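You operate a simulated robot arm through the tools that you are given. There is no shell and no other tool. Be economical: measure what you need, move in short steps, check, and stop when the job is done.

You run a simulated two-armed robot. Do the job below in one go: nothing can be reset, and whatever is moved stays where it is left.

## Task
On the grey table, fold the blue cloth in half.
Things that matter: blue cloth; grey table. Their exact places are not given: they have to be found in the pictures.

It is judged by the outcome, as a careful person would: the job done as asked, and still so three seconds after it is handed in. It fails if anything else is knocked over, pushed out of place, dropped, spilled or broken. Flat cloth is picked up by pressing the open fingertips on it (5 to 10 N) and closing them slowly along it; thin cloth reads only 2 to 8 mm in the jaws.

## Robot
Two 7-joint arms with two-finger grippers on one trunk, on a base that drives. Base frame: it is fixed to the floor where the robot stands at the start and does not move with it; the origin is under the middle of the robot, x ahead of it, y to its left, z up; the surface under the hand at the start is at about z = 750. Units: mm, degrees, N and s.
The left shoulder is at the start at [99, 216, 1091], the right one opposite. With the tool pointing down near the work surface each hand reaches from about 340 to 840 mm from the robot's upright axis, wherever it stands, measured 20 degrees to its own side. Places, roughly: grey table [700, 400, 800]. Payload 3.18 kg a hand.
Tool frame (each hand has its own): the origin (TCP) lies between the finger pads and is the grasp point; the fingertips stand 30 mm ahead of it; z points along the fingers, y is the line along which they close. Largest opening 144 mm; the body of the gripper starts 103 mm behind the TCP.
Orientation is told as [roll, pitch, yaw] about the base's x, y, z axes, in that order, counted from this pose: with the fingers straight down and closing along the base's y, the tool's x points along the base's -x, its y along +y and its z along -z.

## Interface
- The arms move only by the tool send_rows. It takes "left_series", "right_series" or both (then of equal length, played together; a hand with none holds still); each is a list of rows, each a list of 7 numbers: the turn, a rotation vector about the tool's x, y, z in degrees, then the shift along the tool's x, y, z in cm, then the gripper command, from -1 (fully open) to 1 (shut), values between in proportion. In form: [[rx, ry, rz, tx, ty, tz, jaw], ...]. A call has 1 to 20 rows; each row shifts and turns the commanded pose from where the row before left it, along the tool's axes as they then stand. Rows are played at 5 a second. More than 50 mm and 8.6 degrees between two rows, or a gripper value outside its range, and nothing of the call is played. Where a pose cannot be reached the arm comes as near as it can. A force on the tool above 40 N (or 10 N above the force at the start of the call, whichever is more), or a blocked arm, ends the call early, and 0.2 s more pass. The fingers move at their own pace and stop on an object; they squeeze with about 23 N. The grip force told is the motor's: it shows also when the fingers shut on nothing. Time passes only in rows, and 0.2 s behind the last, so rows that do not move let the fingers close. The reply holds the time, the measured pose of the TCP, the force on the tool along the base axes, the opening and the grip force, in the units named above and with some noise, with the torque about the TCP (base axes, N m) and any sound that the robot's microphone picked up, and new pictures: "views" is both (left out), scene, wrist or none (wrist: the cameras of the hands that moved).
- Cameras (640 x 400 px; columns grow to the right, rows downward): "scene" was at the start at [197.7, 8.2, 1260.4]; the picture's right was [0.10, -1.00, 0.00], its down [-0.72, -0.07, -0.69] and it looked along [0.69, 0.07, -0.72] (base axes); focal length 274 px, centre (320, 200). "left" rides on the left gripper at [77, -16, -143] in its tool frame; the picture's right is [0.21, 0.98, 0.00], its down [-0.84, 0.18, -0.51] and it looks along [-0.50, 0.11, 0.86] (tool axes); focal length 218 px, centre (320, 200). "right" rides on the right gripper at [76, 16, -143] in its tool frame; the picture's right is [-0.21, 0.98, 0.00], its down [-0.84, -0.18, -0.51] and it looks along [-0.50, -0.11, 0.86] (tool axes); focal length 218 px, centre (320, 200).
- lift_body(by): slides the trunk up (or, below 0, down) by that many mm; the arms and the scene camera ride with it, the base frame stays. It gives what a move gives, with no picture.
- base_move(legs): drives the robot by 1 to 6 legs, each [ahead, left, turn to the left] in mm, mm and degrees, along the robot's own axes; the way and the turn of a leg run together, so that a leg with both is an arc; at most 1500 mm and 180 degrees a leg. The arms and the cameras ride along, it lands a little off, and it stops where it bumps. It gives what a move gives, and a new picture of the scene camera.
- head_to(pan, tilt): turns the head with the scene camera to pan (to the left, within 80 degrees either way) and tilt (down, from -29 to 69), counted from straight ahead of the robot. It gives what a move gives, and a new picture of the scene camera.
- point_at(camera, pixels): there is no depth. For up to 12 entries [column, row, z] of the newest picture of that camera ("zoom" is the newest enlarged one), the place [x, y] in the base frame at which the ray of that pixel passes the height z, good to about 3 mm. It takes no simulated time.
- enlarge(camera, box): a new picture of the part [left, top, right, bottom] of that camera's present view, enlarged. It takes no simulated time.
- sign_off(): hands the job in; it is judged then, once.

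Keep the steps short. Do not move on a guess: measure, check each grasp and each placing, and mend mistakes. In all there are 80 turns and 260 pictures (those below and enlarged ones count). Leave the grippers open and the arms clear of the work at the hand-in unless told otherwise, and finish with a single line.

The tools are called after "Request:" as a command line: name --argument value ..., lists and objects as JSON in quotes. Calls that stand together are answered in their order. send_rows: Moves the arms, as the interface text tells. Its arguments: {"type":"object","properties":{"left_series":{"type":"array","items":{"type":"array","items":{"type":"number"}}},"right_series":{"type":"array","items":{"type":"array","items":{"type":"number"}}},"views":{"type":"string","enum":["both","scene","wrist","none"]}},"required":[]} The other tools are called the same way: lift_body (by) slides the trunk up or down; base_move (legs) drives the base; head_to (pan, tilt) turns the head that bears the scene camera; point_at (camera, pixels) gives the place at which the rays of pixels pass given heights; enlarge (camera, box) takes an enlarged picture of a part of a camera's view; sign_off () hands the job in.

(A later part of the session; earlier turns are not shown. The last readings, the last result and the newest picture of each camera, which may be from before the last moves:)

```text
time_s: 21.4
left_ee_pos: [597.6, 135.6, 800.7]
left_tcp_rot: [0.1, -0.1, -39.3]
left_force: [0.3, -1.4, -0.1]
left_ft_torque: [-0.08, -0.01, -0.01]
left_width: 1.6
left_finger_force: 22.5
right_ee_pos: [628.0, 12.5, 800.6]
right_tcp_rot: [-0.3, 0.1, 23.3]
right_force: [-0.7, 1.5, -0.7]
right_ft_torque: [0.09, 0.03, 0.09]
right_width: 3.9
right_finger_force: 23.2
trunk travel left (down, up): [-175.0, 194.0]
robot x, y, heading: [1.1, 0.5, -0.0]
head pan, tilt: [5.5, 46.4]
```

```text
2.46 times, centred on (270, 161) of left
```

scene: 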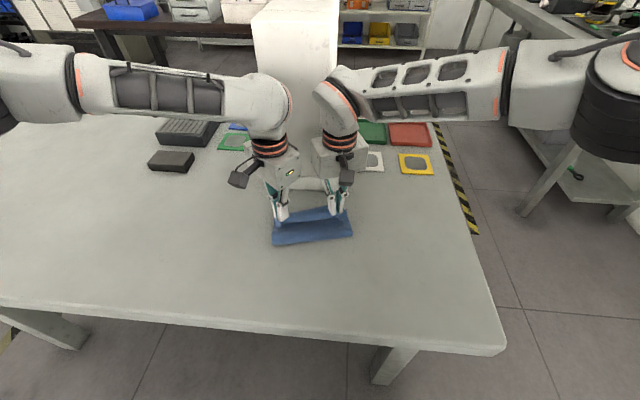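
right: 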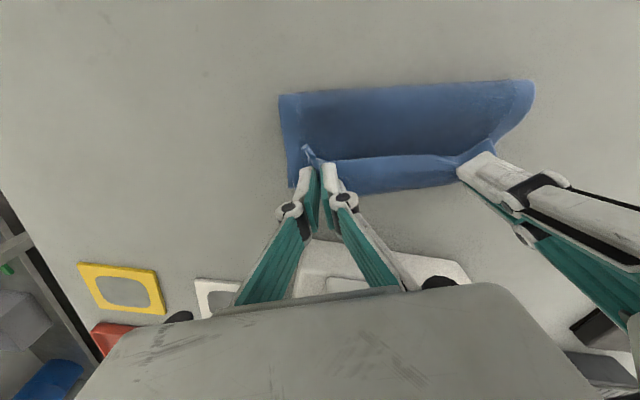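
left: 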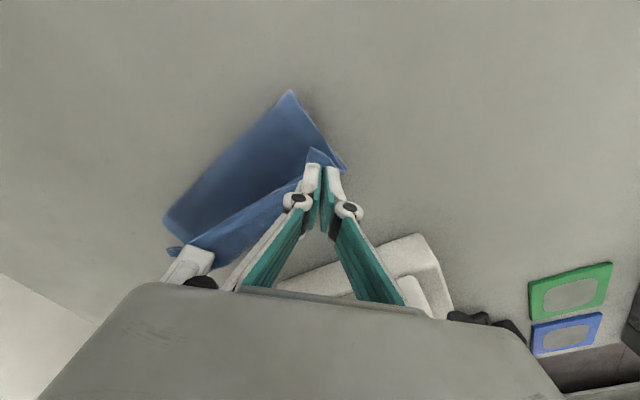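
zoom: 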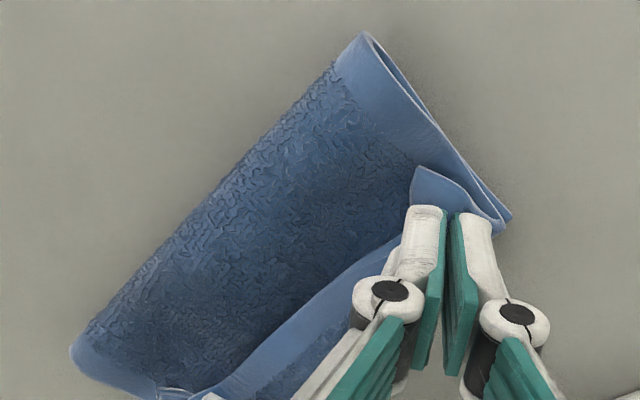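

Both hands are at target, holding the edge slightly above the lower layer. The hem currently tips back toward the robot side. I lower both to the cloth, open a little, which also spreads the pinched ridges, and look before lifting.

Request:
send_rows --left_series '[[0, 0, 0, 0, 0, 0.5, 1], [0, 0, 0, 0, 0, 0.5, 1], [0, 0, 0, 0, 0, 0.3, 1], [0, 0, 0, 0, 0, 0, 0.9], [0, 0, 0, 0, 0, 0, 0.8], [0, 0, 0, 0, 0, -0.3, 0.7], [0, 0, 0, 0, 0, -1, 0.6], [0, 0, 0, 0, 0, -2, 0.5], [0, 0, 0, 0, 0, -3, 0.5], [0, 0, 0, 0, 0, -3, 0.5]]' --right_series '[[0, 0, 0, 0, 0, 0.5, 1], [0, 0, 0, 0, 0, 0.5, 1], [0, 0, 0, 0, 0, 0.3, 1], [0, 0, 0, 0, 0, 0, 0.9], [0, 0, 0, 0, 0, 0, 0.8], [0, 0, 0, 0, 0, -0.3, 0.7], [0, 0, 0, 0, 0, -1, 0.6], [0, 0, 0, 0, 0, -2, 0.5], [0, 0, 0, 0, 0, -3, 0.5], [0, 0, 0, 0, 0, -3, 0.5]]'

Request:
enlarge --camera "right" --box '[240, 100, 500, 262]'

Request:
enlarge --camera "left" --box '[140, 80, 400, 242]'

```text
time_s: 23.6
left_ee_pos: [597.1, 135.3, 882.8]
left_tcp_rot: [0.1, -0.1, -39.3]
left_force: [-0.3, -0.1, 0.0]
left_ft_torque: [0.01, -0.01, -0.01]
left_width: 36.1
left_finger_force: 0.1
right_ee_pos: [627.8, 13.0, 884.3]
right_tcp_rot: [-0.2, -0.1, 23.3]
right_force: [0.2, -0.1, 0.8]
right_ft_torque: [-0.01, -0.04, 0.0]
right_width: 35.9
right_finger_force: 0.2
trunk travel left (down, up): [-175.0, 194.0]
robot x, y, heading: [-0.1, 2.3, -0.0]
head pan, tilt: [5.5, 46.4]
```

scene: 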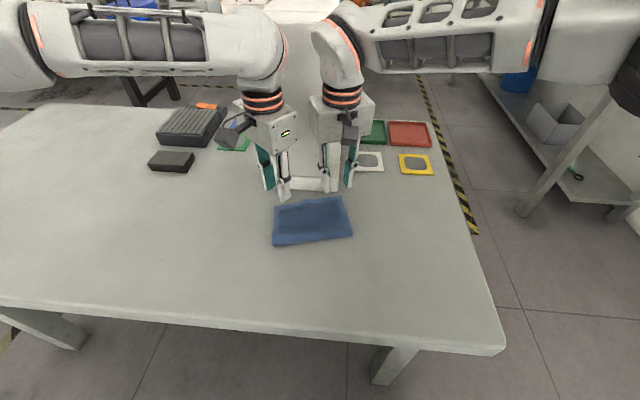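
right: 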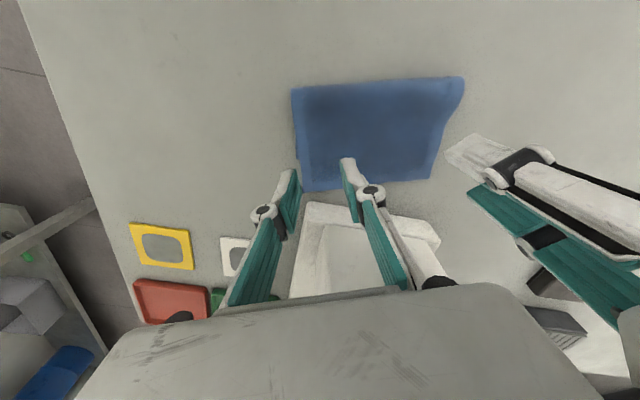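
left: 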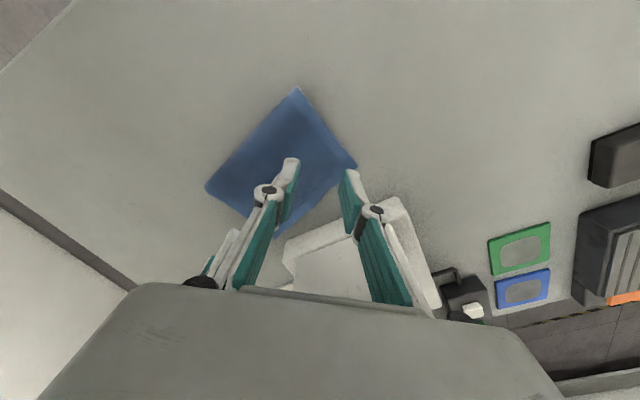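

```text
2.46 times, centred on (370, 181) of right
```

zoom: 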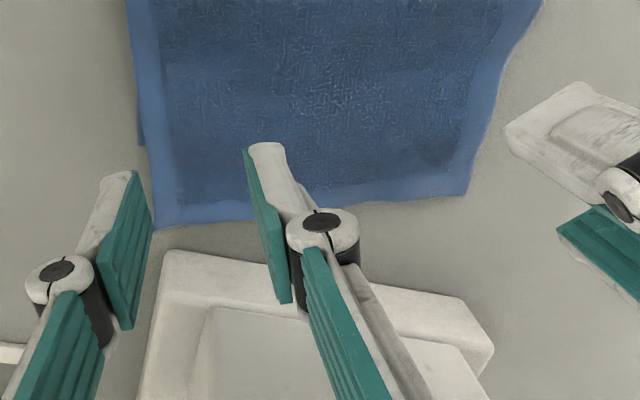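

```text
2.46 times, centred on (270, 161) of left
```

zoom: 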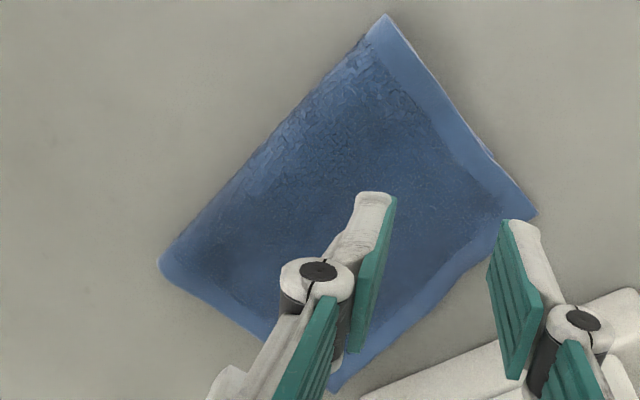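

On release the hem unfolded itself and now lies at the far edge. I raise the arms and take them aside for a clear look.

Request:
send_rows --left_series '[[0, 0, 0, 0, 0, -3, 0.3], [0, 0, 0, 0, 0, -3, 0.3], [0, 0, 0, 3.46, 2.34, 0, 0.3], [0, 0, 0, 3.46, 2.34, 0, 0.3], [0, 0, 0, 3.46, 2.34, 0, 0.3], [0, 0, 0, 3.46, 2.34, 0, 0.3], [0, 0, 0, 3.46, 2.34, 0, 0.3]]' --right_series '[[0, 0, 0, 0, 0, -3, 0.3], [0, 0, 0, 0, 0, -3, 0.3], [0, 0, 0, 2.68, -3.2, 0, 0.3], [0, 0, 0, 2.68, -3.2, 0, 0.3], [0, 0, 0, 2.68, -3.2, 0, 0.3], [0, 0, 0, 2.68, -3.2, 0, 0.3], [0, 0, 0, 2.68, -3.2, 0, 0.3]]'

Request:
enlarge --camera "scene" --box '[250, 170, 378, 260]'

```text
time_s: 25.2
left_ee_pos: [536.4, 332.6, 942.3]
left_tcp_rot: [0.1, -0.1, -39.5]
left_force: [-0.1, -0.1, 0.1]
left_ft_torque: [-0.01, 0.0, 0.02]
left_width: 50.6
left_finger_force: 0.0
right_ee_pos: [567.2, -187.8, 934.6]
right_tcp_rot: [-0.4, -0.1, 23.4]
right_force: [-0.9, 0.7, 0.5]
right_ft_torque: [0.01, -0.01, 0.0]
right_width: 50.8
right_finger_force: 0.1
right hand out of reach, approached as far as the arm can: row 2
trunk travel left (down, up): [-175.0, 194.0]
robot x, y, heading: [0.7, -0.5, 0.1]
head pan, tilt: [5.5, 46.4]
```

scene: 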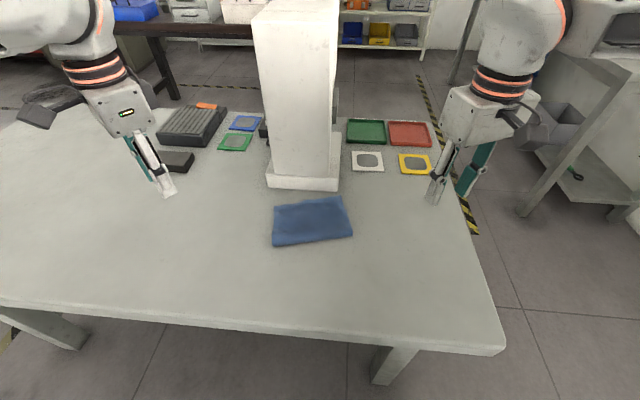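
right: 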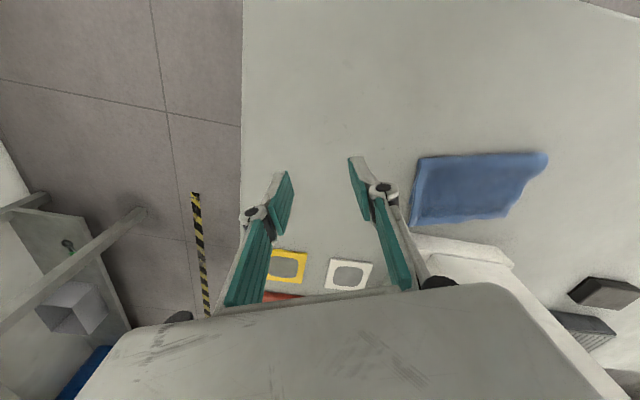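
left: 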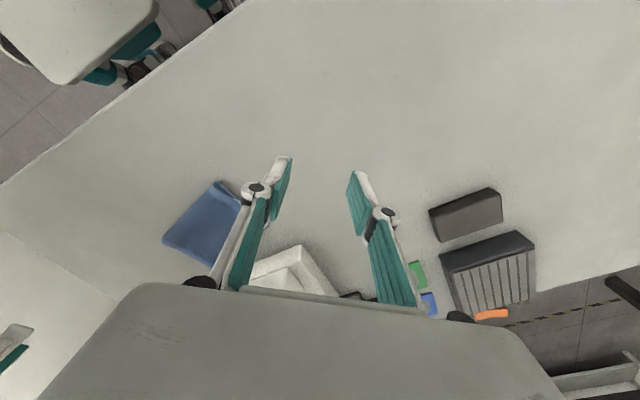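

```text
4.44 times, centred on (314, 215) of scene
```

zoom: 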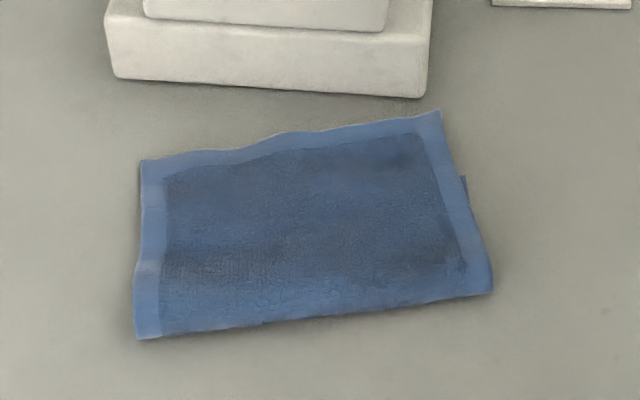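

A clean fold. At the right end the upper corner, zoom (438,112), runs past the lower corner, (465,178). I measure the mismatch.

Request:
point_at --camera "zoom" --pixels '[[438, 112, 753], [465, 178, 751], [142, 160, 753], [135, 339, 751], [493, 290, 751]]'

Request:
enlarge --camera "right" --box '[390, 130, 560, 240]'

Request:
enlarge --camera "left" --box '[150, 160, 280, 280]'

```text
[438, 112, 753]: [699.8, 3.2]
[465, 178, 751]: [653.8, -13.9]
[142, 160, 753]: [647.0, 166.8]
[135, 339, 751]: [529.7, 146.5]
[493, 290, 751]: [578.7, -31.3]
```

```text
3.64 times, centred on (475, 185) of right
```

zoom: 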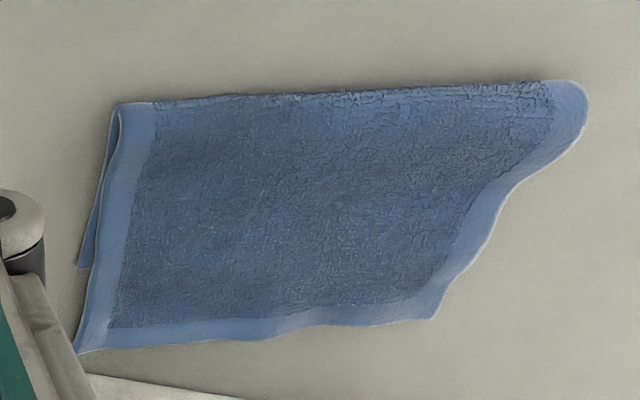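

```text
3.33 times, centred on (215, 220) of left
```

zoom: 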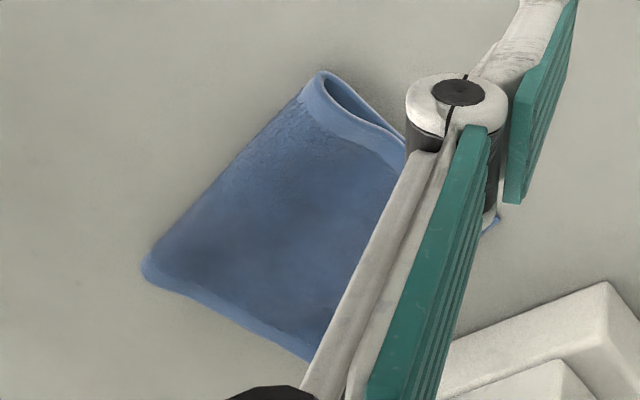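

Let me cross-check these corners with the wrist cameras.

Request:
point_at --camera "right" --pixels '[[408, 227, 753], [409, 203.4, 751], [506.6, 218, 753], [422, 158, 752], [548, 155, 755]]'

Request:
point_at --camera "left" --pixels '[[268.5, 226.6, 752], [216, 182, 752], [163, 241, 751]]'

Request:
enlarge --camera "scene" --box '[265, 190, 305, 215]'

```text
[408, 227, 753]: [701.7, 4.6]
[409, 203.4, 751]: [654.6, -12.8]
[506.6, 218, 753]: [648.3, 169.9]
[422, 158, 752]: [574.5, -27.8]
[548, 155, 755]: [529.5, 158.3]
```

```text
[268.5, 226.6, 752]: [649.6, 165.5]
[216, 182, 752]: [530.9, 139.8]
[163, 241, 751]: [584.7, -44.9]
```

```text
16.00 times, centred on (285, 202) of scene
```

zoom: 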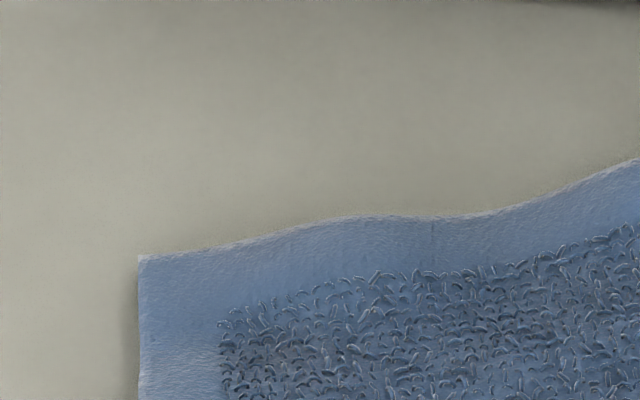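

Confirmed: the upper layer overshoots by about 45 mm on the right and about 38 mm on the left, so the crease lies about 20 mm too far. I'll press lightly on the upper layer with both hands and draw it back toward the robot. First I return above the press points, left (601,132) and right (629,17).

Request:
send_rows --left_series '[[0, 0, 0, -3.56, -2.28, 0, 0.72], [0, 0, 0, -3.56, -2.28, 0, 0.72], [0, 0, 0, -3.56, -2.28, 0, 0.72], [0, 0, 0, -3.56, -2.28, 0, 0.72], [0, 0, 0, -3.56, -2.28, 0, 0.72], [0, 0, 0, 0, 0, 3.5, 0.72], [0, 0, 0, 0, 0, 3.5, 0.72], [0, 0, 0, 0, 0, 3.5, 0.72], [0, 0, 0, 0, 0, 3.5, 0.72]]' --right_series '[[0, 0, 0, -2.77, 3.27, 0, 0.72], [0, 0, 0, -2.77, 3.27, 0, 0.72], [0, 0, 0, -2.77, 3.27, 0, 0.72], [0, 0, 0, -2.77, 3.27, 0, 0.72], [0, 0, 0, -2.77, 3.27, 0, 0.72], [0, 0, 0, 0, 0, 3.3, 0.72], [0, 0, 0, 0, 0, 3.3, 0.72], [0, 0, 0, 0, 0, 3.3, 0.72], [0, 0, 0, 0, 0, 3.3, 0.72]]' --views "scene"

```text
time_s: 27.2
left_ee_pos: [605.9, 134.3, 800.8]
left_tcp_rot: [0.0, -0.1, -39.3]
left_force: [0.1, 0.4, -0.4]
left_ft_torque: [-0.01, 0.05, -0.03]
left_width: 20.2
left_finger_force: 0.1
right_ee_pos: [631.0, 18.4, 798.5]
right_tcp_rot: [-0.3, 0.1, 23.2]
right_force: [0.5, -0.3, -0.6]
right_ft_torque: [-0.01, 0.01, -0.02]
right_width: 20.1
right_finger_force: 0.0
trunk travel left (down, up): [-175.0, 194.0]
robot x, y, heading: [-0.4, -1.0, 0.2]
head pan, tilt: [5.5, 46.4]
```

scene: 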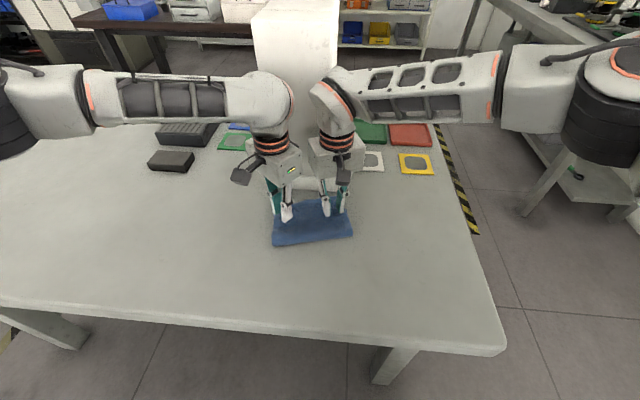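

Request:
send_rows --left_series '[[0, 0, 0, 0, 0, 1.0, 0.72], [0, 0, 0, 0, 0, 0.4, 0.72], [0, 0, 0, 0, 0, 0.2, 0.72], [0, 0, 0, 0, 0, 0, 0.72]]' --right_series '[[0, 0, 0, 0, 0, 0.8, 0.72], [0, 0, 0, 0, 0, 0.4, 0.72], [0, 0, 0, 0, 0, 0.2, 0.72], [0, 0, 0, 0, 0, 0, 0.72]]' --views "none"

```text
time_s: 28.2
left_ee_pos: [602.0, 134.8, 787.3]
left_tcp_rot: [-0.1, -0.1, -39.3]
left_force: [0.1, 0.1, 1.9]
left_ft_torque: [0.04, -0.02, 0.0]
left_width: 19.7
left_finger_force: 0.2
right_ee_pos: [629.9, 18.2, 786.4]
right_tcp_rot: [-0.3, 0.1, 23.2]
right_force: [0.1, 0.4, 2.7]
right_ft_torque: [0.0, -0.01, 0.01]
right_width: 20.0
right_finger_force: 0.0
trunk travel left (down, up): [-175.0, 194.0]
robot x, y, heading: [3.1, 0.4, 0.2]
head pan, tilt: [5.5, 46.4]
```

Light contact, 2-3 N each. I test-drag 15 mm toward the robot along the cloth.

Request:
send_rows --left_series '[[0, 0, 0, 0, 0, 0.05, 0.72], [0, 0, 0, 0.29, -0.41, 0, 0.72], [0, 0, 0, 0.29, -0.41, 0, 0.72], [0, 0, 0, 0.29, -0.41, 0, 0.72]]' --right_series '[[0, 0, 0, 0, 0, 0.05, 0.72], [0, 0, 0, 0.5, 0.07, 0, 0.72], [0, 0, 0, 0.5, 0.07, 0, 0.72], [0, 0, 0, 0.5, 0.07, 0, 0.72]]'

Request:
enlarge --camera "right" --box '[240, 80, 560, 280]'

Request:
enlarge --camera "scene" --box '[250, 170, 378, 260]'

```text
time_s: 29.2
left_ee_pos: [589.7, 129.2, 785.2]
left_tcp_rot: [0.1, 0.0, -39.2]
left_force: [-0.1, -0.6, 3.0]
left_ft_torque: [-0.03, -0.01, -0.02]
left_width: 19.6
left_finger_force: 0.1
right_ee_pos: [615.6, 14.5, 785.6]
right_tcp_rot: [-0.2, 0.1, 23.3]
right_force: [1.1, -0.6, 4.8]
right_ft_torque: [0.02, -0.02, 0.0]
right_width: 19.7
right_finger_force: 0.1
trunk travel left (down, up): [-175.0, 194.0]
robot x, y, heading: [1.2, 2.9, 0.4]
head pan, tilt: [5.5, 46.4]
```

scene: 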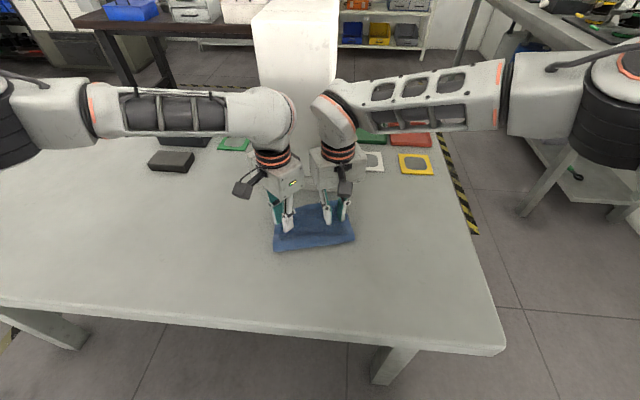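
right: 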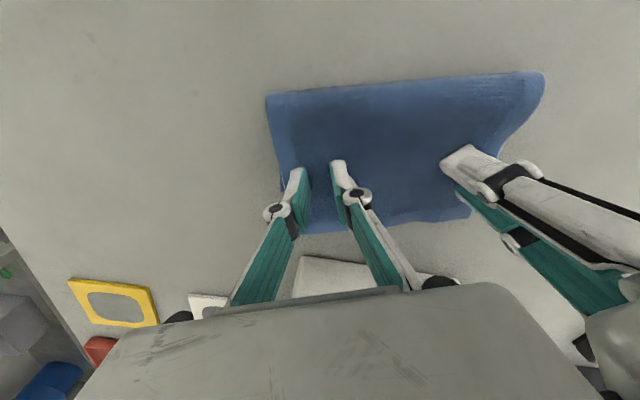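
left: 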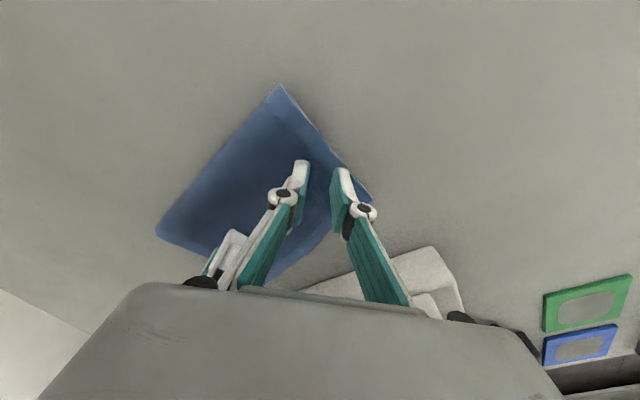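

```text
2.00 times, centred on (400, 180) of right
```

zoom: 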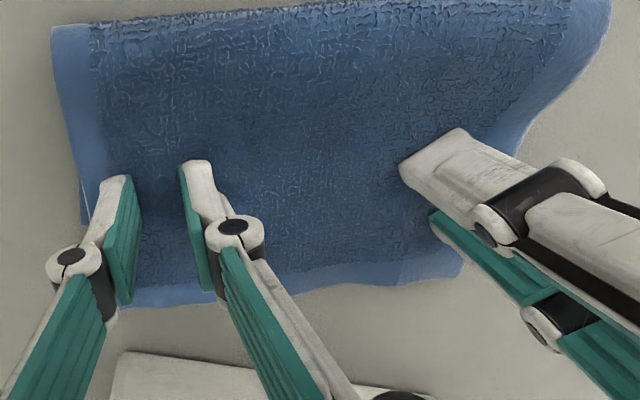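

```text
4.44 times, centred on (314, 215) of scene
```

zoom: 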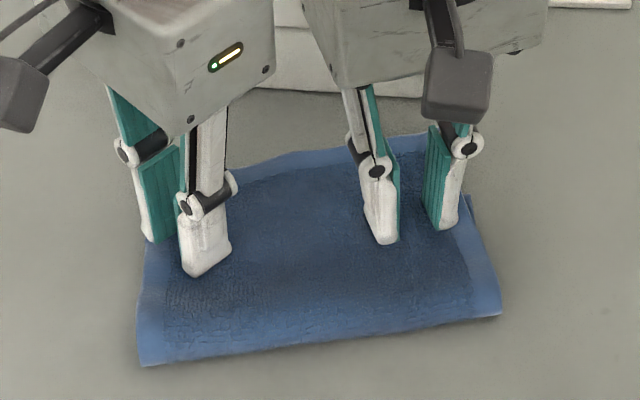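

Request:
point_at --camera "zoom" --pixels '[[142, 365, 751], [501, 312, 751], [469, 196, 751], [310, 152, 753]]'

Request:
point_at --camera "right" --pixels '[[472, 217, 752], [281, 190, 751], [266, 95, 752], [300, 234, 752]]'

Request:
point_at --camera "left" --pixels '[[372, 202, 752], [280, 85, 752]]'

```text
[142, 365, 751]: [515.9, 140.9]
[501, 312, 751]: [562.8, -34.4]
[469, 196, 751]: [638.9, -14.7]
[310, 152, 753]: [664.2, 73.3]
```

```text
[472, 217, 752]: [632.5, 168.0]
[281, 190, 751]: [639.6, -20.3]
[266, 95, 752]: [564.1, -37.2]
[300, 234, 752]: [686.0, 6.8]
```

```text
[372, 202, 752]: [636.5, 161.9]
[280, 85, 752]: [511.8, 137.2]
```

Both layers slid together 15 mm, so dragging moves the whole cloth but doesn't shift the layers against each other. I can use that. First I drag the folded cloth another 60 mm toward me, away from the column, then regrip the 40 mm overshooting strip and relay the upper layer.

Request:
send_rows --left_series '[[0, 0, 0, 0.46, -0.38, 0, 0.72], [0, 0, 0, 0.46, -0.38, 0, 0.72], [0, 0, 0, 0.46, -0.38, 0, 0.72], [0, 0, 0, 0.46, -0.38, 0, 0.72], [0, 0, 0, 0.46, -0.38, 0, 0.72], [0, 0, 0, 0.46, -0.38, 0, 0.72], [0, 0, 0, 0.46, -0.38, 0, 0.72], [0, 0, 0, 0.46, -0.38, 0, 0.72], [0, 0, 0, 0.46, -0.38, 0, 0.72], [0, 0, 0, 0.46, -0.38, 0, 0.72]]' --right_series '[[0, 0, 0, 0.55, 0.24, 0, 0.72], [0, 0, 0, 0.55, 0.24, 0, 0.72], [0, 0, 0, 0.55, 0.24, 0, 0.72], [0, 0, 0, 0.55, 0.24, 0, 0.72], [0, 0, 0, 0.55, 0.24, 0, 0.72], [0, 0, 0, 0.55, 0.24, 0, 0.72], [0, 0, 0, 0.55, 0.24, 0, 0.72], [0, 0, 0, 0.55, 0.24, 0, 0.72], [0, 0, 0, 0.55, 0.24, 0, 0.72], [0, 0, 0, 0.55, 0.24, 0, 0.72]]' --views "scene"

Request:
enlarge --camera "scene" --box '[250, 190, 378, 280]'

```text
time_s: 31.4
left_ee_pos: [528.3, 129.5, 786.2]
left_tcp_rot: [0.0, -0.1, -39.2]
left_force: [0.8, -0.7, 2.3]
left_ft_torque: [-0.02, -0.03, 0.01]
left_width: 19.7
left_finger_force: 0.1
right_ee_pos: [556.5, 14.7, 784.4]
right_tcp_rot: [-0.3, -0.1, 23.3]
right_force: [1.0, 1.2, 5.9]
right_ft_torque: [0.02, -0.01, 0.0]
right_width: 20.0
right_finger_force: 0.1
trunk travel left (down, up): [-175.0, 194.0]
robot x, y, heading: [3.6, 1.1, 0.1]
head pan, tilt: [5.5, 46.4]
```

scene: 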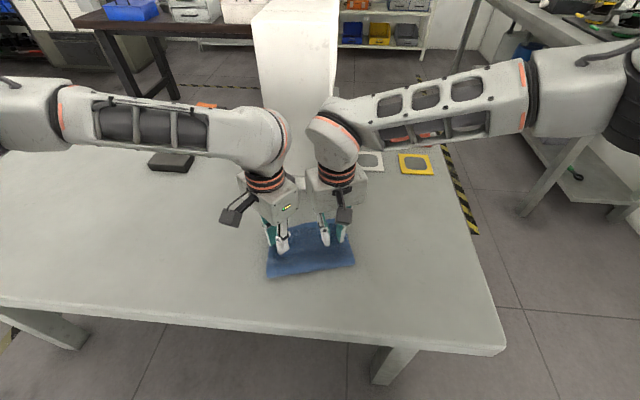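

```text
4.44 times, centred on (314, 235) of scene
```

zoom: 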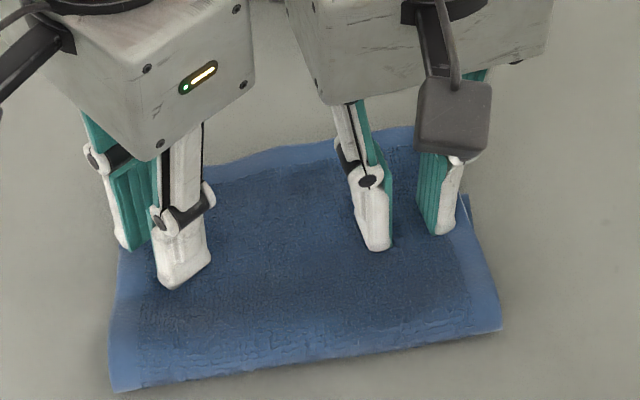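

The cloth moved as a unit. I raise both hands clear and set the new yaws, left about -75° and right about +15°.

Request:
send_rows --left_series '[[0, 0, 0, 0, 0, -2, 0.72], [0, 0, 0, 0, 0, -3, 0.72], [0, 0, 0, 1.0, 1.4, -3, 0.72], [0, 0, 7.2, 0.8, 1.6, 0, 0.68], [0, 0, 7.2, 0, 0, 0, 0.68], [0, 0, 7.2, 0, 0, 0, 0.68], [0, 0, 7.2, 0, 0, 0, 0.68], [0, 0, 7.0, 0, 0, 0, 0.68]]' --right_series '[[0, 0, 0, 0, 0, -2, 0.72], [0, 0, 0, 0, 0, -3, 0.72], [0, 0, 0, 0, -3, -3, 0.72], [0, 0, 4.0, 0, -3, 0, 0.6], [0, 0, 4.3, 0, -3, 0, 0.6], [0, 0, 0, 0, 0, 0, 0.6], [0, 0, 0, 0, 0, 0, 0.6], [0, 0, 0, 0, 0, 0, 0.6]]'

Request:
enlarge --camera "scene" --box '[250, 190, 378, 280]'

```text
time_s: 33.2
left_ee_pos: [534.3, 165.6, 867.7]
left_tcp_rot: [0.0, 0.0, -75.2]
left_force: [-0.2, 0.9, 0.4]
left_ft_torque: [-0.01, 0.02, 0.0]
left_width: 22.9
left_finger_force: 0.0
right_ee_pos: [589.2, -69.0, 865.9]
right_tcp_rot: [-0.3, 0.0, 15.0]
right_force: [0.5, 0.9, 0.2]
right_ft_torque: [-0.02, 0.04, 0.03]
right_width: 28.7
right_finger_force: 0.0
trunk travel left (down, up): [-175.0, 194.0]
robot x, y, heading: [1.0, 0.1, -0.5]
head pan, tilt: [5.5, 46.4]
```

scene: 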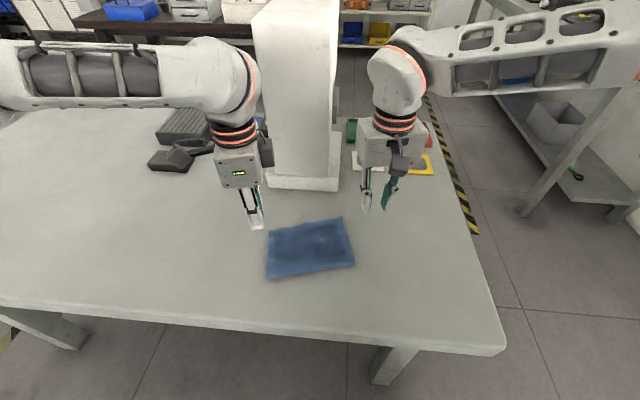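
right: 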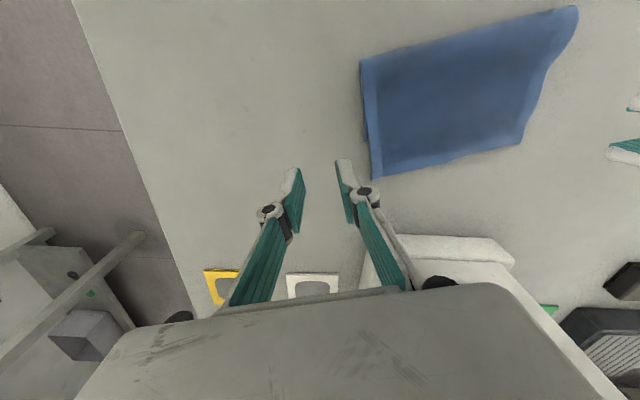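
left: 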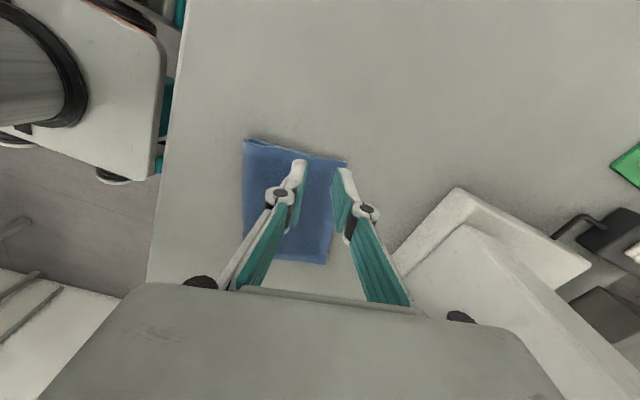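

```text
4.44 times, centred on (314, 235) of scene
```

zoom: 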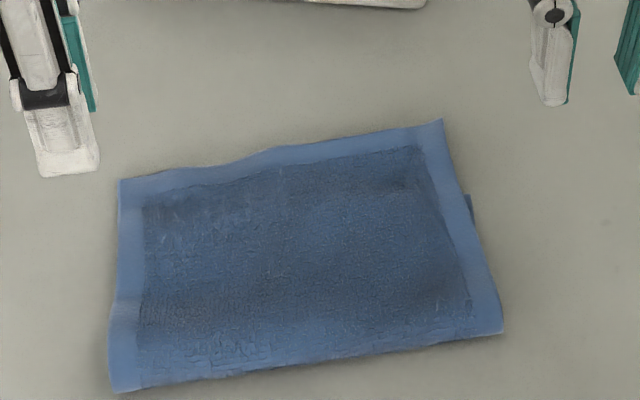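

Request:
point_at --camera "zoom" --pixels '[[440, 120, 753], [470, 196, 751], [120, 181, 753], [113, 391, 751], [503, 331, 751]]'

Request:
enlarge --camera "left" --box '[220, 120, 380, 220]'

Request:
point_at --camera "right" --pixels '[[373, 180, 753], [522, 143, 753], [365, 140, 751]]'

```text
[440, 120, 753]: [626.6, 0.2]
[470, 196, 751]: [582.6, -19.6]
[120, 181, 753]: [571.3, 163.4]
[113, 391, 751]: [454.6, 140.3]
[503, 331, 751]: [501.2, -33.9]
```

```text
4.00 times, centred on (300, 170) of left
```

zoom: 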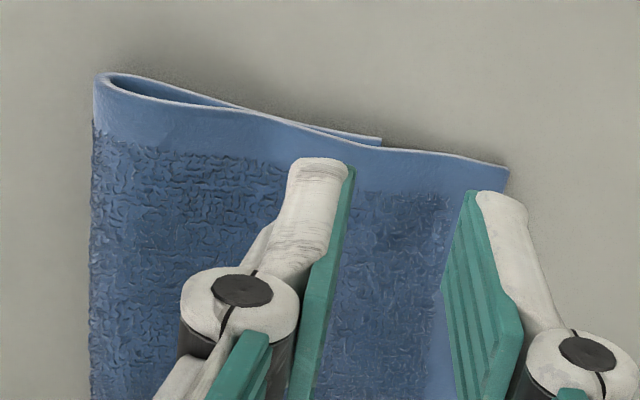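

```text
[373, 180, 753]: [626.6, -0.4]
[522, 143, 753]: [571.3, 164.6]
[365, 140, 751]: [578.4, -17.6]
```

Upper corners are FR (627,0) and FL (571,164), lower FR is (581,-19), so there is a single-layer strip 36-45 mm wide to grip. I move over it, left to (561,146) and right to (603,23), and down to just above.

Request:
send_rows --left_series '[[0, 0, 0, -0.86, 0.69, 0, 0.68], [0, 0, 0, -0.86, 0.69, 0, 0.68], [0, 0, 0, -0.86, 0.69, 0, 0.68], [0, 0, 0, 0, 0, 2.6, 0.68], [0, 0, 0, 0, 0, 2.6, 0.68], [0, 0, 0, 0, 0, 2.3, 0.68]]' --right_series '[[0, 0, 0, -1.24, 2.84, 0, 0.6], [0, 0, 0, -1.24, 2.84, 0, 0.6], [0, 0, 0, -1.24, 2.84, 0, 0.6], [0, 0, 0, 0, 0, 2.5, 0.6], [0, 0, 0, 0, 0, 2.5, 0.6], [0, 0, 0, 0, 0, 2.4, 0.6]]'

Request:
enlarge --camera "left" --box '[220, 120, 380, 220]'

Request:
enlarge --camera "right" --box '[220, 120, 420, 245]'

```text
time_s: 34.6
left_ee_pos: [560.7, 147.0, 790.5]
left_tcp_rot: [-0.1, 0.0, -75.1]
left_force: [0.4, -1.4, -0.1]
left_ft_torque: [0.01, 0.04, 0.05]
left_width: 23.0
left_finger_force: 0.0
right_ee_pos: [604.9, 21.0, 790.2]
right_tcp_rot: [-0.4, 0.0, 14.9]
right_force: [0.4, 0.6, 0.0]
right_ft_torque: [-0.03, 0.04, 0.01]
right_width: 29.1
right_finger_force: 0.1
trunk travel left (down, up): [-175.0, 194.0]
robot x, y, heading: [-0.8, -4.5, -0.0]
head pan, tilt: [5.5, 46.4]
```

scene: 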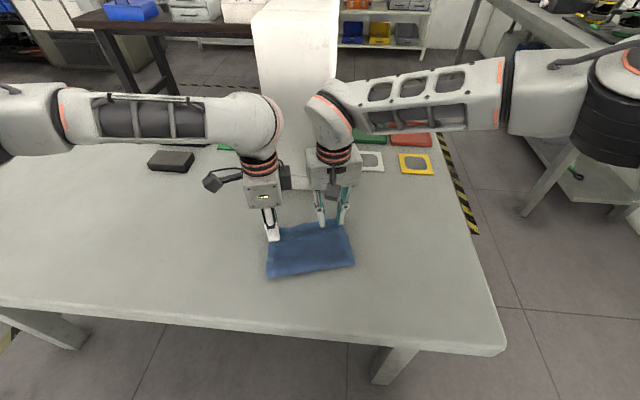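
right: 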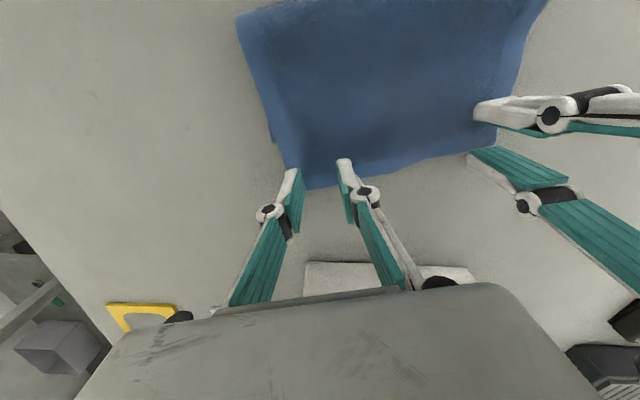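
left: 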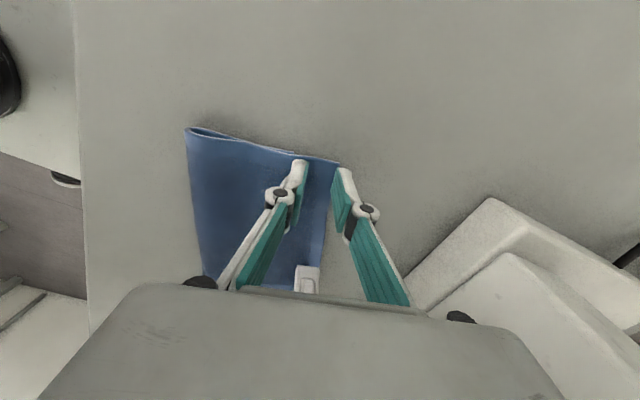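

```text
4.00 times, centred on (300, 170) of left
```

zoom: 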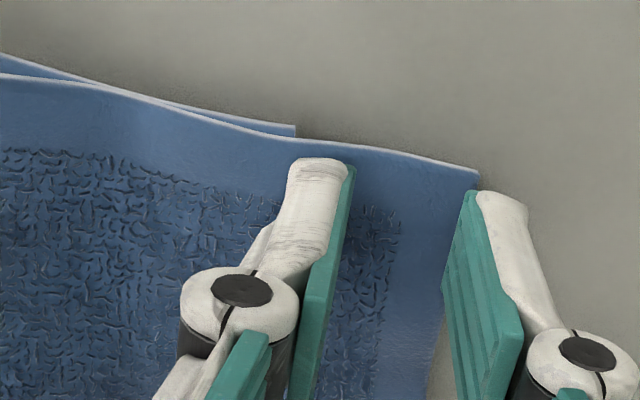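

```text
3.20 times, centred on (320, 182) of right
```

zoom: 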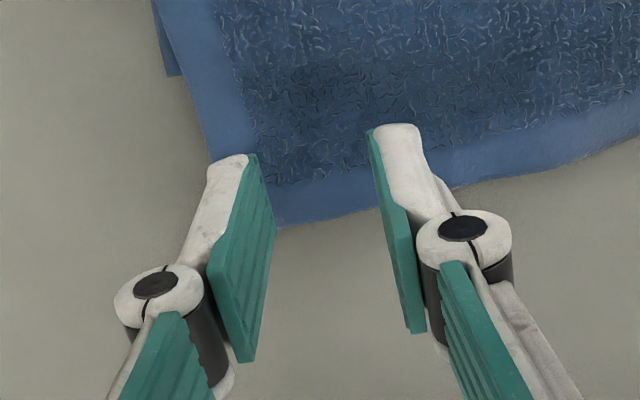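

Small corrections: right hand 8 mm inward along the hem, left 3 mm inward and slightly narrower. Then I press down to light contact.

Request:
send_rows --left_series '[[0, 0, 0, 0, -0.3, 0, 0.72], [0, 0, 0, 0, 0, 0.3, 0.72], [0, 0, 0, 0, 0, 0.25, 0.72], [0, 0, 0, 0, 0, 0.2, 0.72], [0, 0, 0, 0, 0, 0.08, 0.72], [0, 0, 0, 0, 0, 0, 0.72]]' --right_series '[[0, 0, 0, 0.3, 0.8, 0, 0.6], [0, 0, 0, 0, 0, 0.3, 0.6], [0, 0, 0, 0, 0, 0.25, 0.6], [0, 0, 0, 0, 0, 0.2, 0.6], [0, 0, 0, 0, 0, 0.08, 0.6], [0, 0, 0, 0, 0, 0, 0.6]]' --views "wrist"

Request:
enlarge --camera "left" --box '[220, 120, 380, 220]'

Request:
enlarge --camera "right" --box '[220, 120, 420, 245]'

```text
time_s: 36.0
left_ee_pos: [557.2, 144.8, 782.0]
left_tcp_rot: [0.1, -0.1, -75.1]
left_force: [0.4, 0.4, 7.4]
left_ft_torque: [-0.05, 0.11, -0.02]
left_width: 19.6
left_finger_force: 0.1
right_ee_pos: [599.6, 29.0, 784.2]
right_tcp_rot: [-0.4, -0.1, 15.1]
right_force: [1.2, 0.2, 1.9]
right_ft_torque: [0.0, -0.06, -0.02]
right_width: 28.5
right_finger_force: 0.0
trunk travel left (down, up): [-175.0, 194.0]
robot x, y, heading: [-4.0, 1.2, -0.0]
head pan, tilt: [5.5, 46.4]
```

right: 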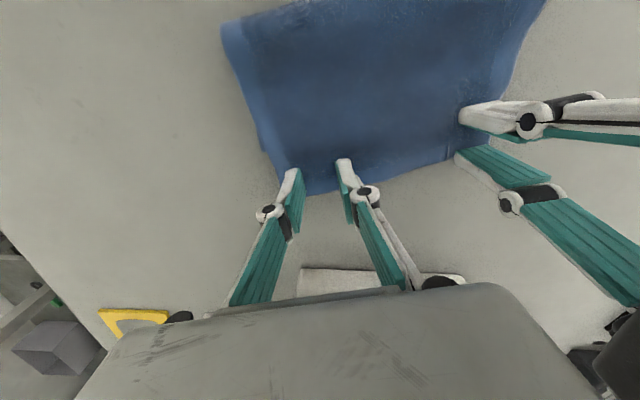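
left: 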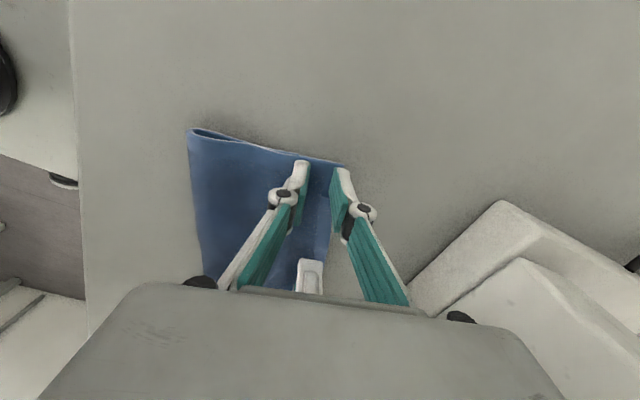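

```text
4.00 times, centred on (300, 170) of left
```

zoom: 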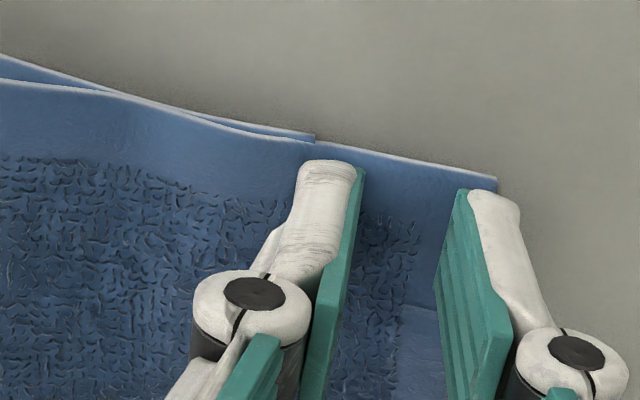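

```text
3.20 times, centred on (320, 182) of right
```

zoom: 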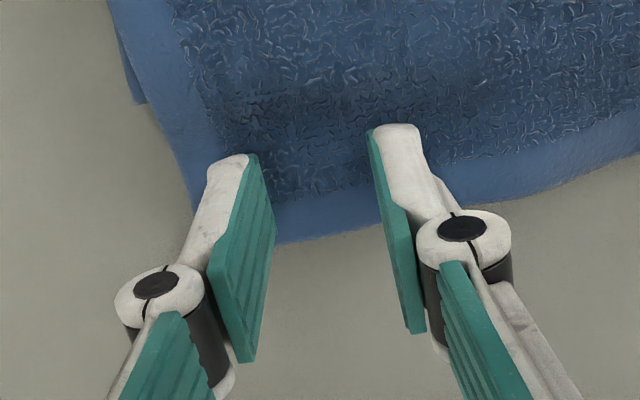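

Left is at 7.4 N, right at 1.9 N. I press the right a little more, then close both slowly with a slight downward creep.

Request:
send_rows --left_series '[[0, 0, 0, 0, 0, 0, 0.72], [0, 0, 0, 0, 0, 0, 0.72], [0, 0, 0, 0, 0, 0.02, 0.74], [0, 0, 0, 0, 0, 0.02, 0.76], [0, 0, 0, 0, 0, 0.02, 0.78], [0, 0, 0, 0, 0, 0.02, 0.8], [0, 0, 0, 0, 0, 0.02, 0.82], [0, 0, 0, 0, 0, 0.02, 0.84], [0, 0, 0, 0, 0, 0, 0.86], [0, 0, 0, 0, 0, 0, 0.88], [0, 0, 0, 0, 0, 0, 0.9], [0, 0, 0, 0, 0, 0, 0.92], [0, 0, 0, 0, 0, 0, 0.94], [0, 0, 0, 0, 0, 0, 0.97], [0, 0, 0, 0, 0, 0, 1], [0, 0, 0, 0, 0, 0, 1]]' --right_series '[[0, 0, 0, 0, 0, 0.08, 0.6], [0, 0, 0, 0, 0, 0.05, 0.6], [0, 0, 0, 0, 0, 0.02, 0.63], [0, 0, 0, 0, 0, 0.02, 0.66], [0, 0, 0, 0, 0, 0.02, 0.69], [0, 0, 0, 0, 0, 0.02, 0.72], [0, 0, 0, 0, 0, 0.02, 0.75], [0, 0, 0, 0, 0, 0.02, 0.78], [0, 0, 0, 0, 0, 0, 0.81], [0, 0, 0, 0, 0, 0, 0.84], [0, 0, 0, 0, 0, 0, 0.87], [0, 0, 0, 0, 0, 0, 0.9], [0, 0, 0, 0, 0, 0, 0.93], [0, 0, 0, 0, 0, 0, 0.96], [0, 0, 0, 0, 0, 0, 1], [0, 0, 0, 0, 0, 0, 1]]' --views "wrist"

```text
time_s: 39.4
left_ee_pos: [555.4, 143.2, 781.9]
left_tcp_rot: [0.1, 0.1, -75.0]
left_force: [-0.2, -1.8, 3.6]
left_ft_torque: [-0.09, 0.06, 0.01]
left_width: 3.7
left_finger_force: 23.6
right_ee_pos: [598.2, 28.2, 780.0]
right_tcp_rot: [-0.2, -0.1, 15.0]
right_force: [-0.4, 0.7, 9.2]
right_ft_torque: [0.03, 0.03, 0.0]
right_width: 3.7
right_finger_force: 23.0
trunk travel left (down, up): [-175.0, 194.0]
robot x, y, heading: [-0.2, -2.6, 0.0]
head pan, tilt: [5.5, 46.4]
```

right: 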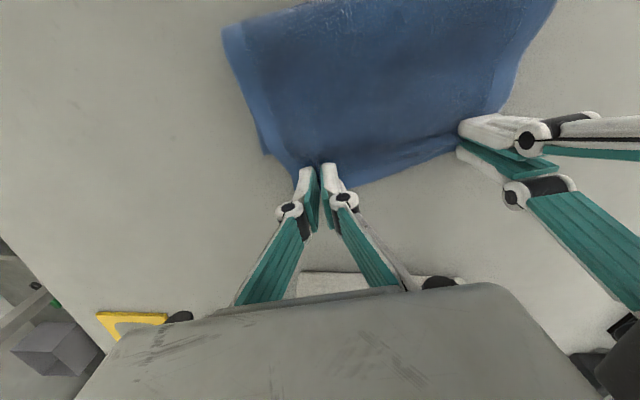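
left: 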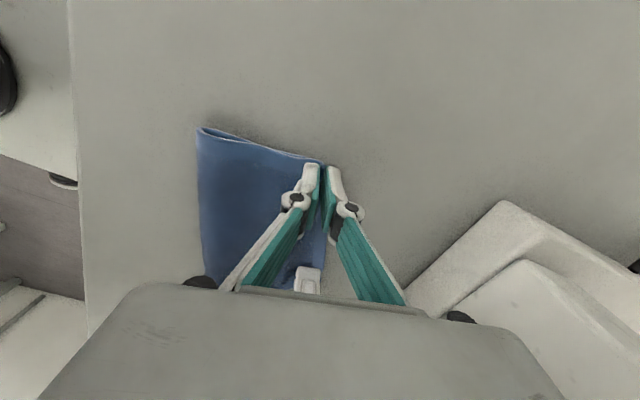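

Both hands grip, reading 3.7 mm each. I peel the upper layer back in an arc, up and just past the wanted new crease line, and check.

Request:
send_rows --left_series '[[0, 0, 0, 0, -0.4, -1.6, 1], [0, 0, 0, 0, -0.4, -1.6, 1], [0, 0, 0, 0, -1.1, -1.6, 1], [0, 0, 0, 0, -1.1, -1.6, 1], [0, 0, 0, 0, -1.7, -1.1, 1], [0, 0, 0, 0, -1.7, -1.1, 1], [0, 0, 0, 0, -2.0, -0.3, 1], [0, 0, 0, 0, -2.0, -0.3, 1], [0, 0, 0, 0, -1.3, 0.6, 1], [0, 0, 0, 0, -1.3, 0.6, 1]]' --right_series '[[0, 0, 0, 0.4, 0, -1.6, 1], [0, 0, 0, 0.4, 0, -1.6, 1], [0, 0, 0, 1.1, 0, -1.6, 1], [0, 0, 0, 1.1, 0, -1.6, 1], [0, 0, 0, 1.7, 0, -1.1, 1], [0, 0, 0, 1.7, 0, -1.1, 1], [0, 0, 0, 2.0, 0, -0.3, 1], [0, 0, 0, 2.0, 0, -0.3, 1], [0, 0, 0, 1.3, 0, 0.6, 1], [0, 0, 0, 1.3, 0, 0.6, 1]]'

Request:
enlarge --camera "scene" --box '[240, 180, 400, 290]'

Request:
enlarge --camera "left" --box '[180, 80, 420, 240]'

```text
time_s: 41.6
left_ee_pos: [430.5, 110.6, 860.9]
left_tcp_rot: [0.2, 0.0, -75.1]
left_force: [-0.3, -1.2, 0.2]
left_ft_torque: [-0.04, -0.04, -0.02]
left_width: 3.1
left_finger_force: 21.0
right_ee_pos: [474.2, -5.1, 860.1]
right_tcp_rot: [-0.3, -0.2, 15.0]
right_force: [-0.2, 1.7, 0.0]
right_ft_torque: [0.06, -0.01, -0.01]
right_width: 2.9
right_finger_force: 20.3
trunk travel left (down, up): [-175.0, 194.0]
robot x, y, heading: [0.6, 1.4, -0.1]
head pan, tilt: [5.5, 46.4]
```

scene: 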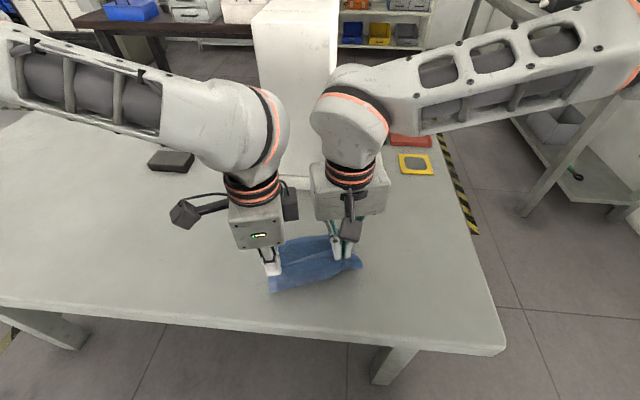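
right: 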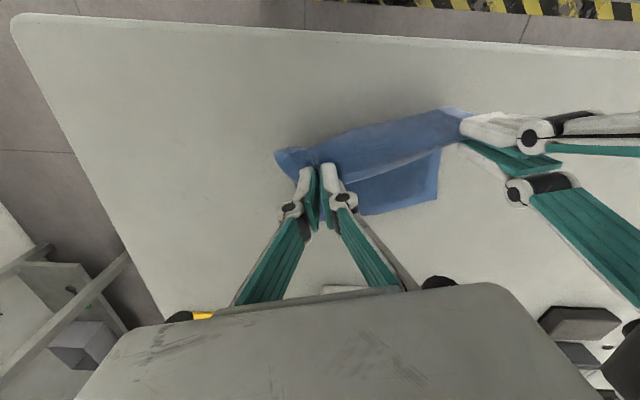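
left: 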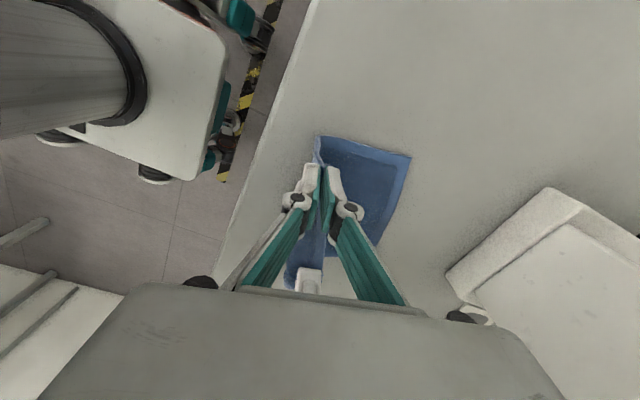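

```text
3.64 times, centred on (320, 235) of scene
```

zoom: 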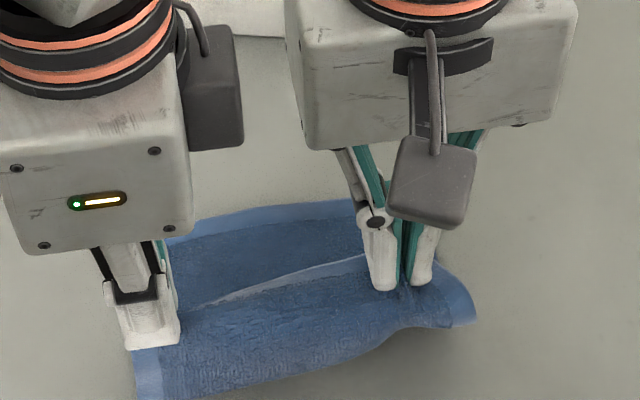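

```text
2.50 times, centred on (300, 160) of left
```

zoom: 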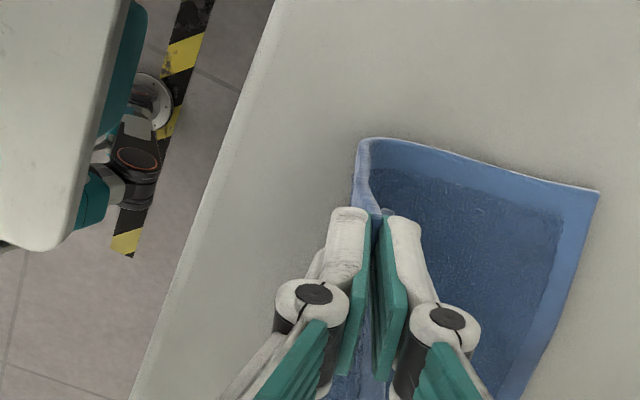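

Request:
point_at --camera "left" --pixels '[[411, 157, 751], [320, 136, 751], [375, 247, 751]]'

Request:
point_at --camera "right" --pixels '[[437, 200, 751], [358, 215, 751]]'

Request:
point_at --camera "zoom" --pixels '[[598, 192, 751]]'

Request:
enlarge --camera "right" --box '[250, 90, 480, 234]'

```text
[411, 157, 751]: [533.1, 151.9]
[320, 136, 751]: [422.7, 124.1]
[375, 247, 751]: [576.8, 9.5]
```

```text
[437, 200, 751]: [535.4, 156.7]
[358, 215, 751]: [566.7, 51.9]
```

```text
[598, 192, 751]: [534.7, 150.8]
```

```text
2.78 times, centred on (365, 162) of right
```

zoom: 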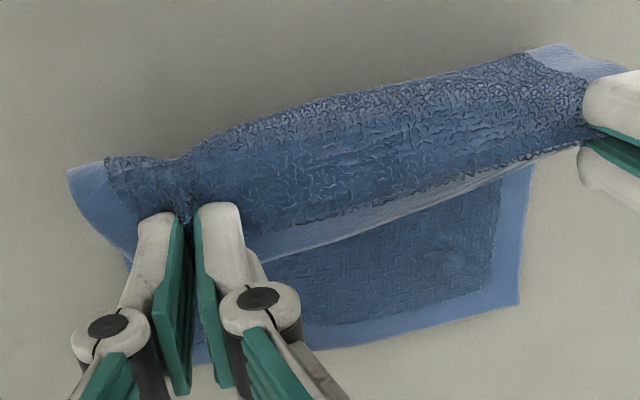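

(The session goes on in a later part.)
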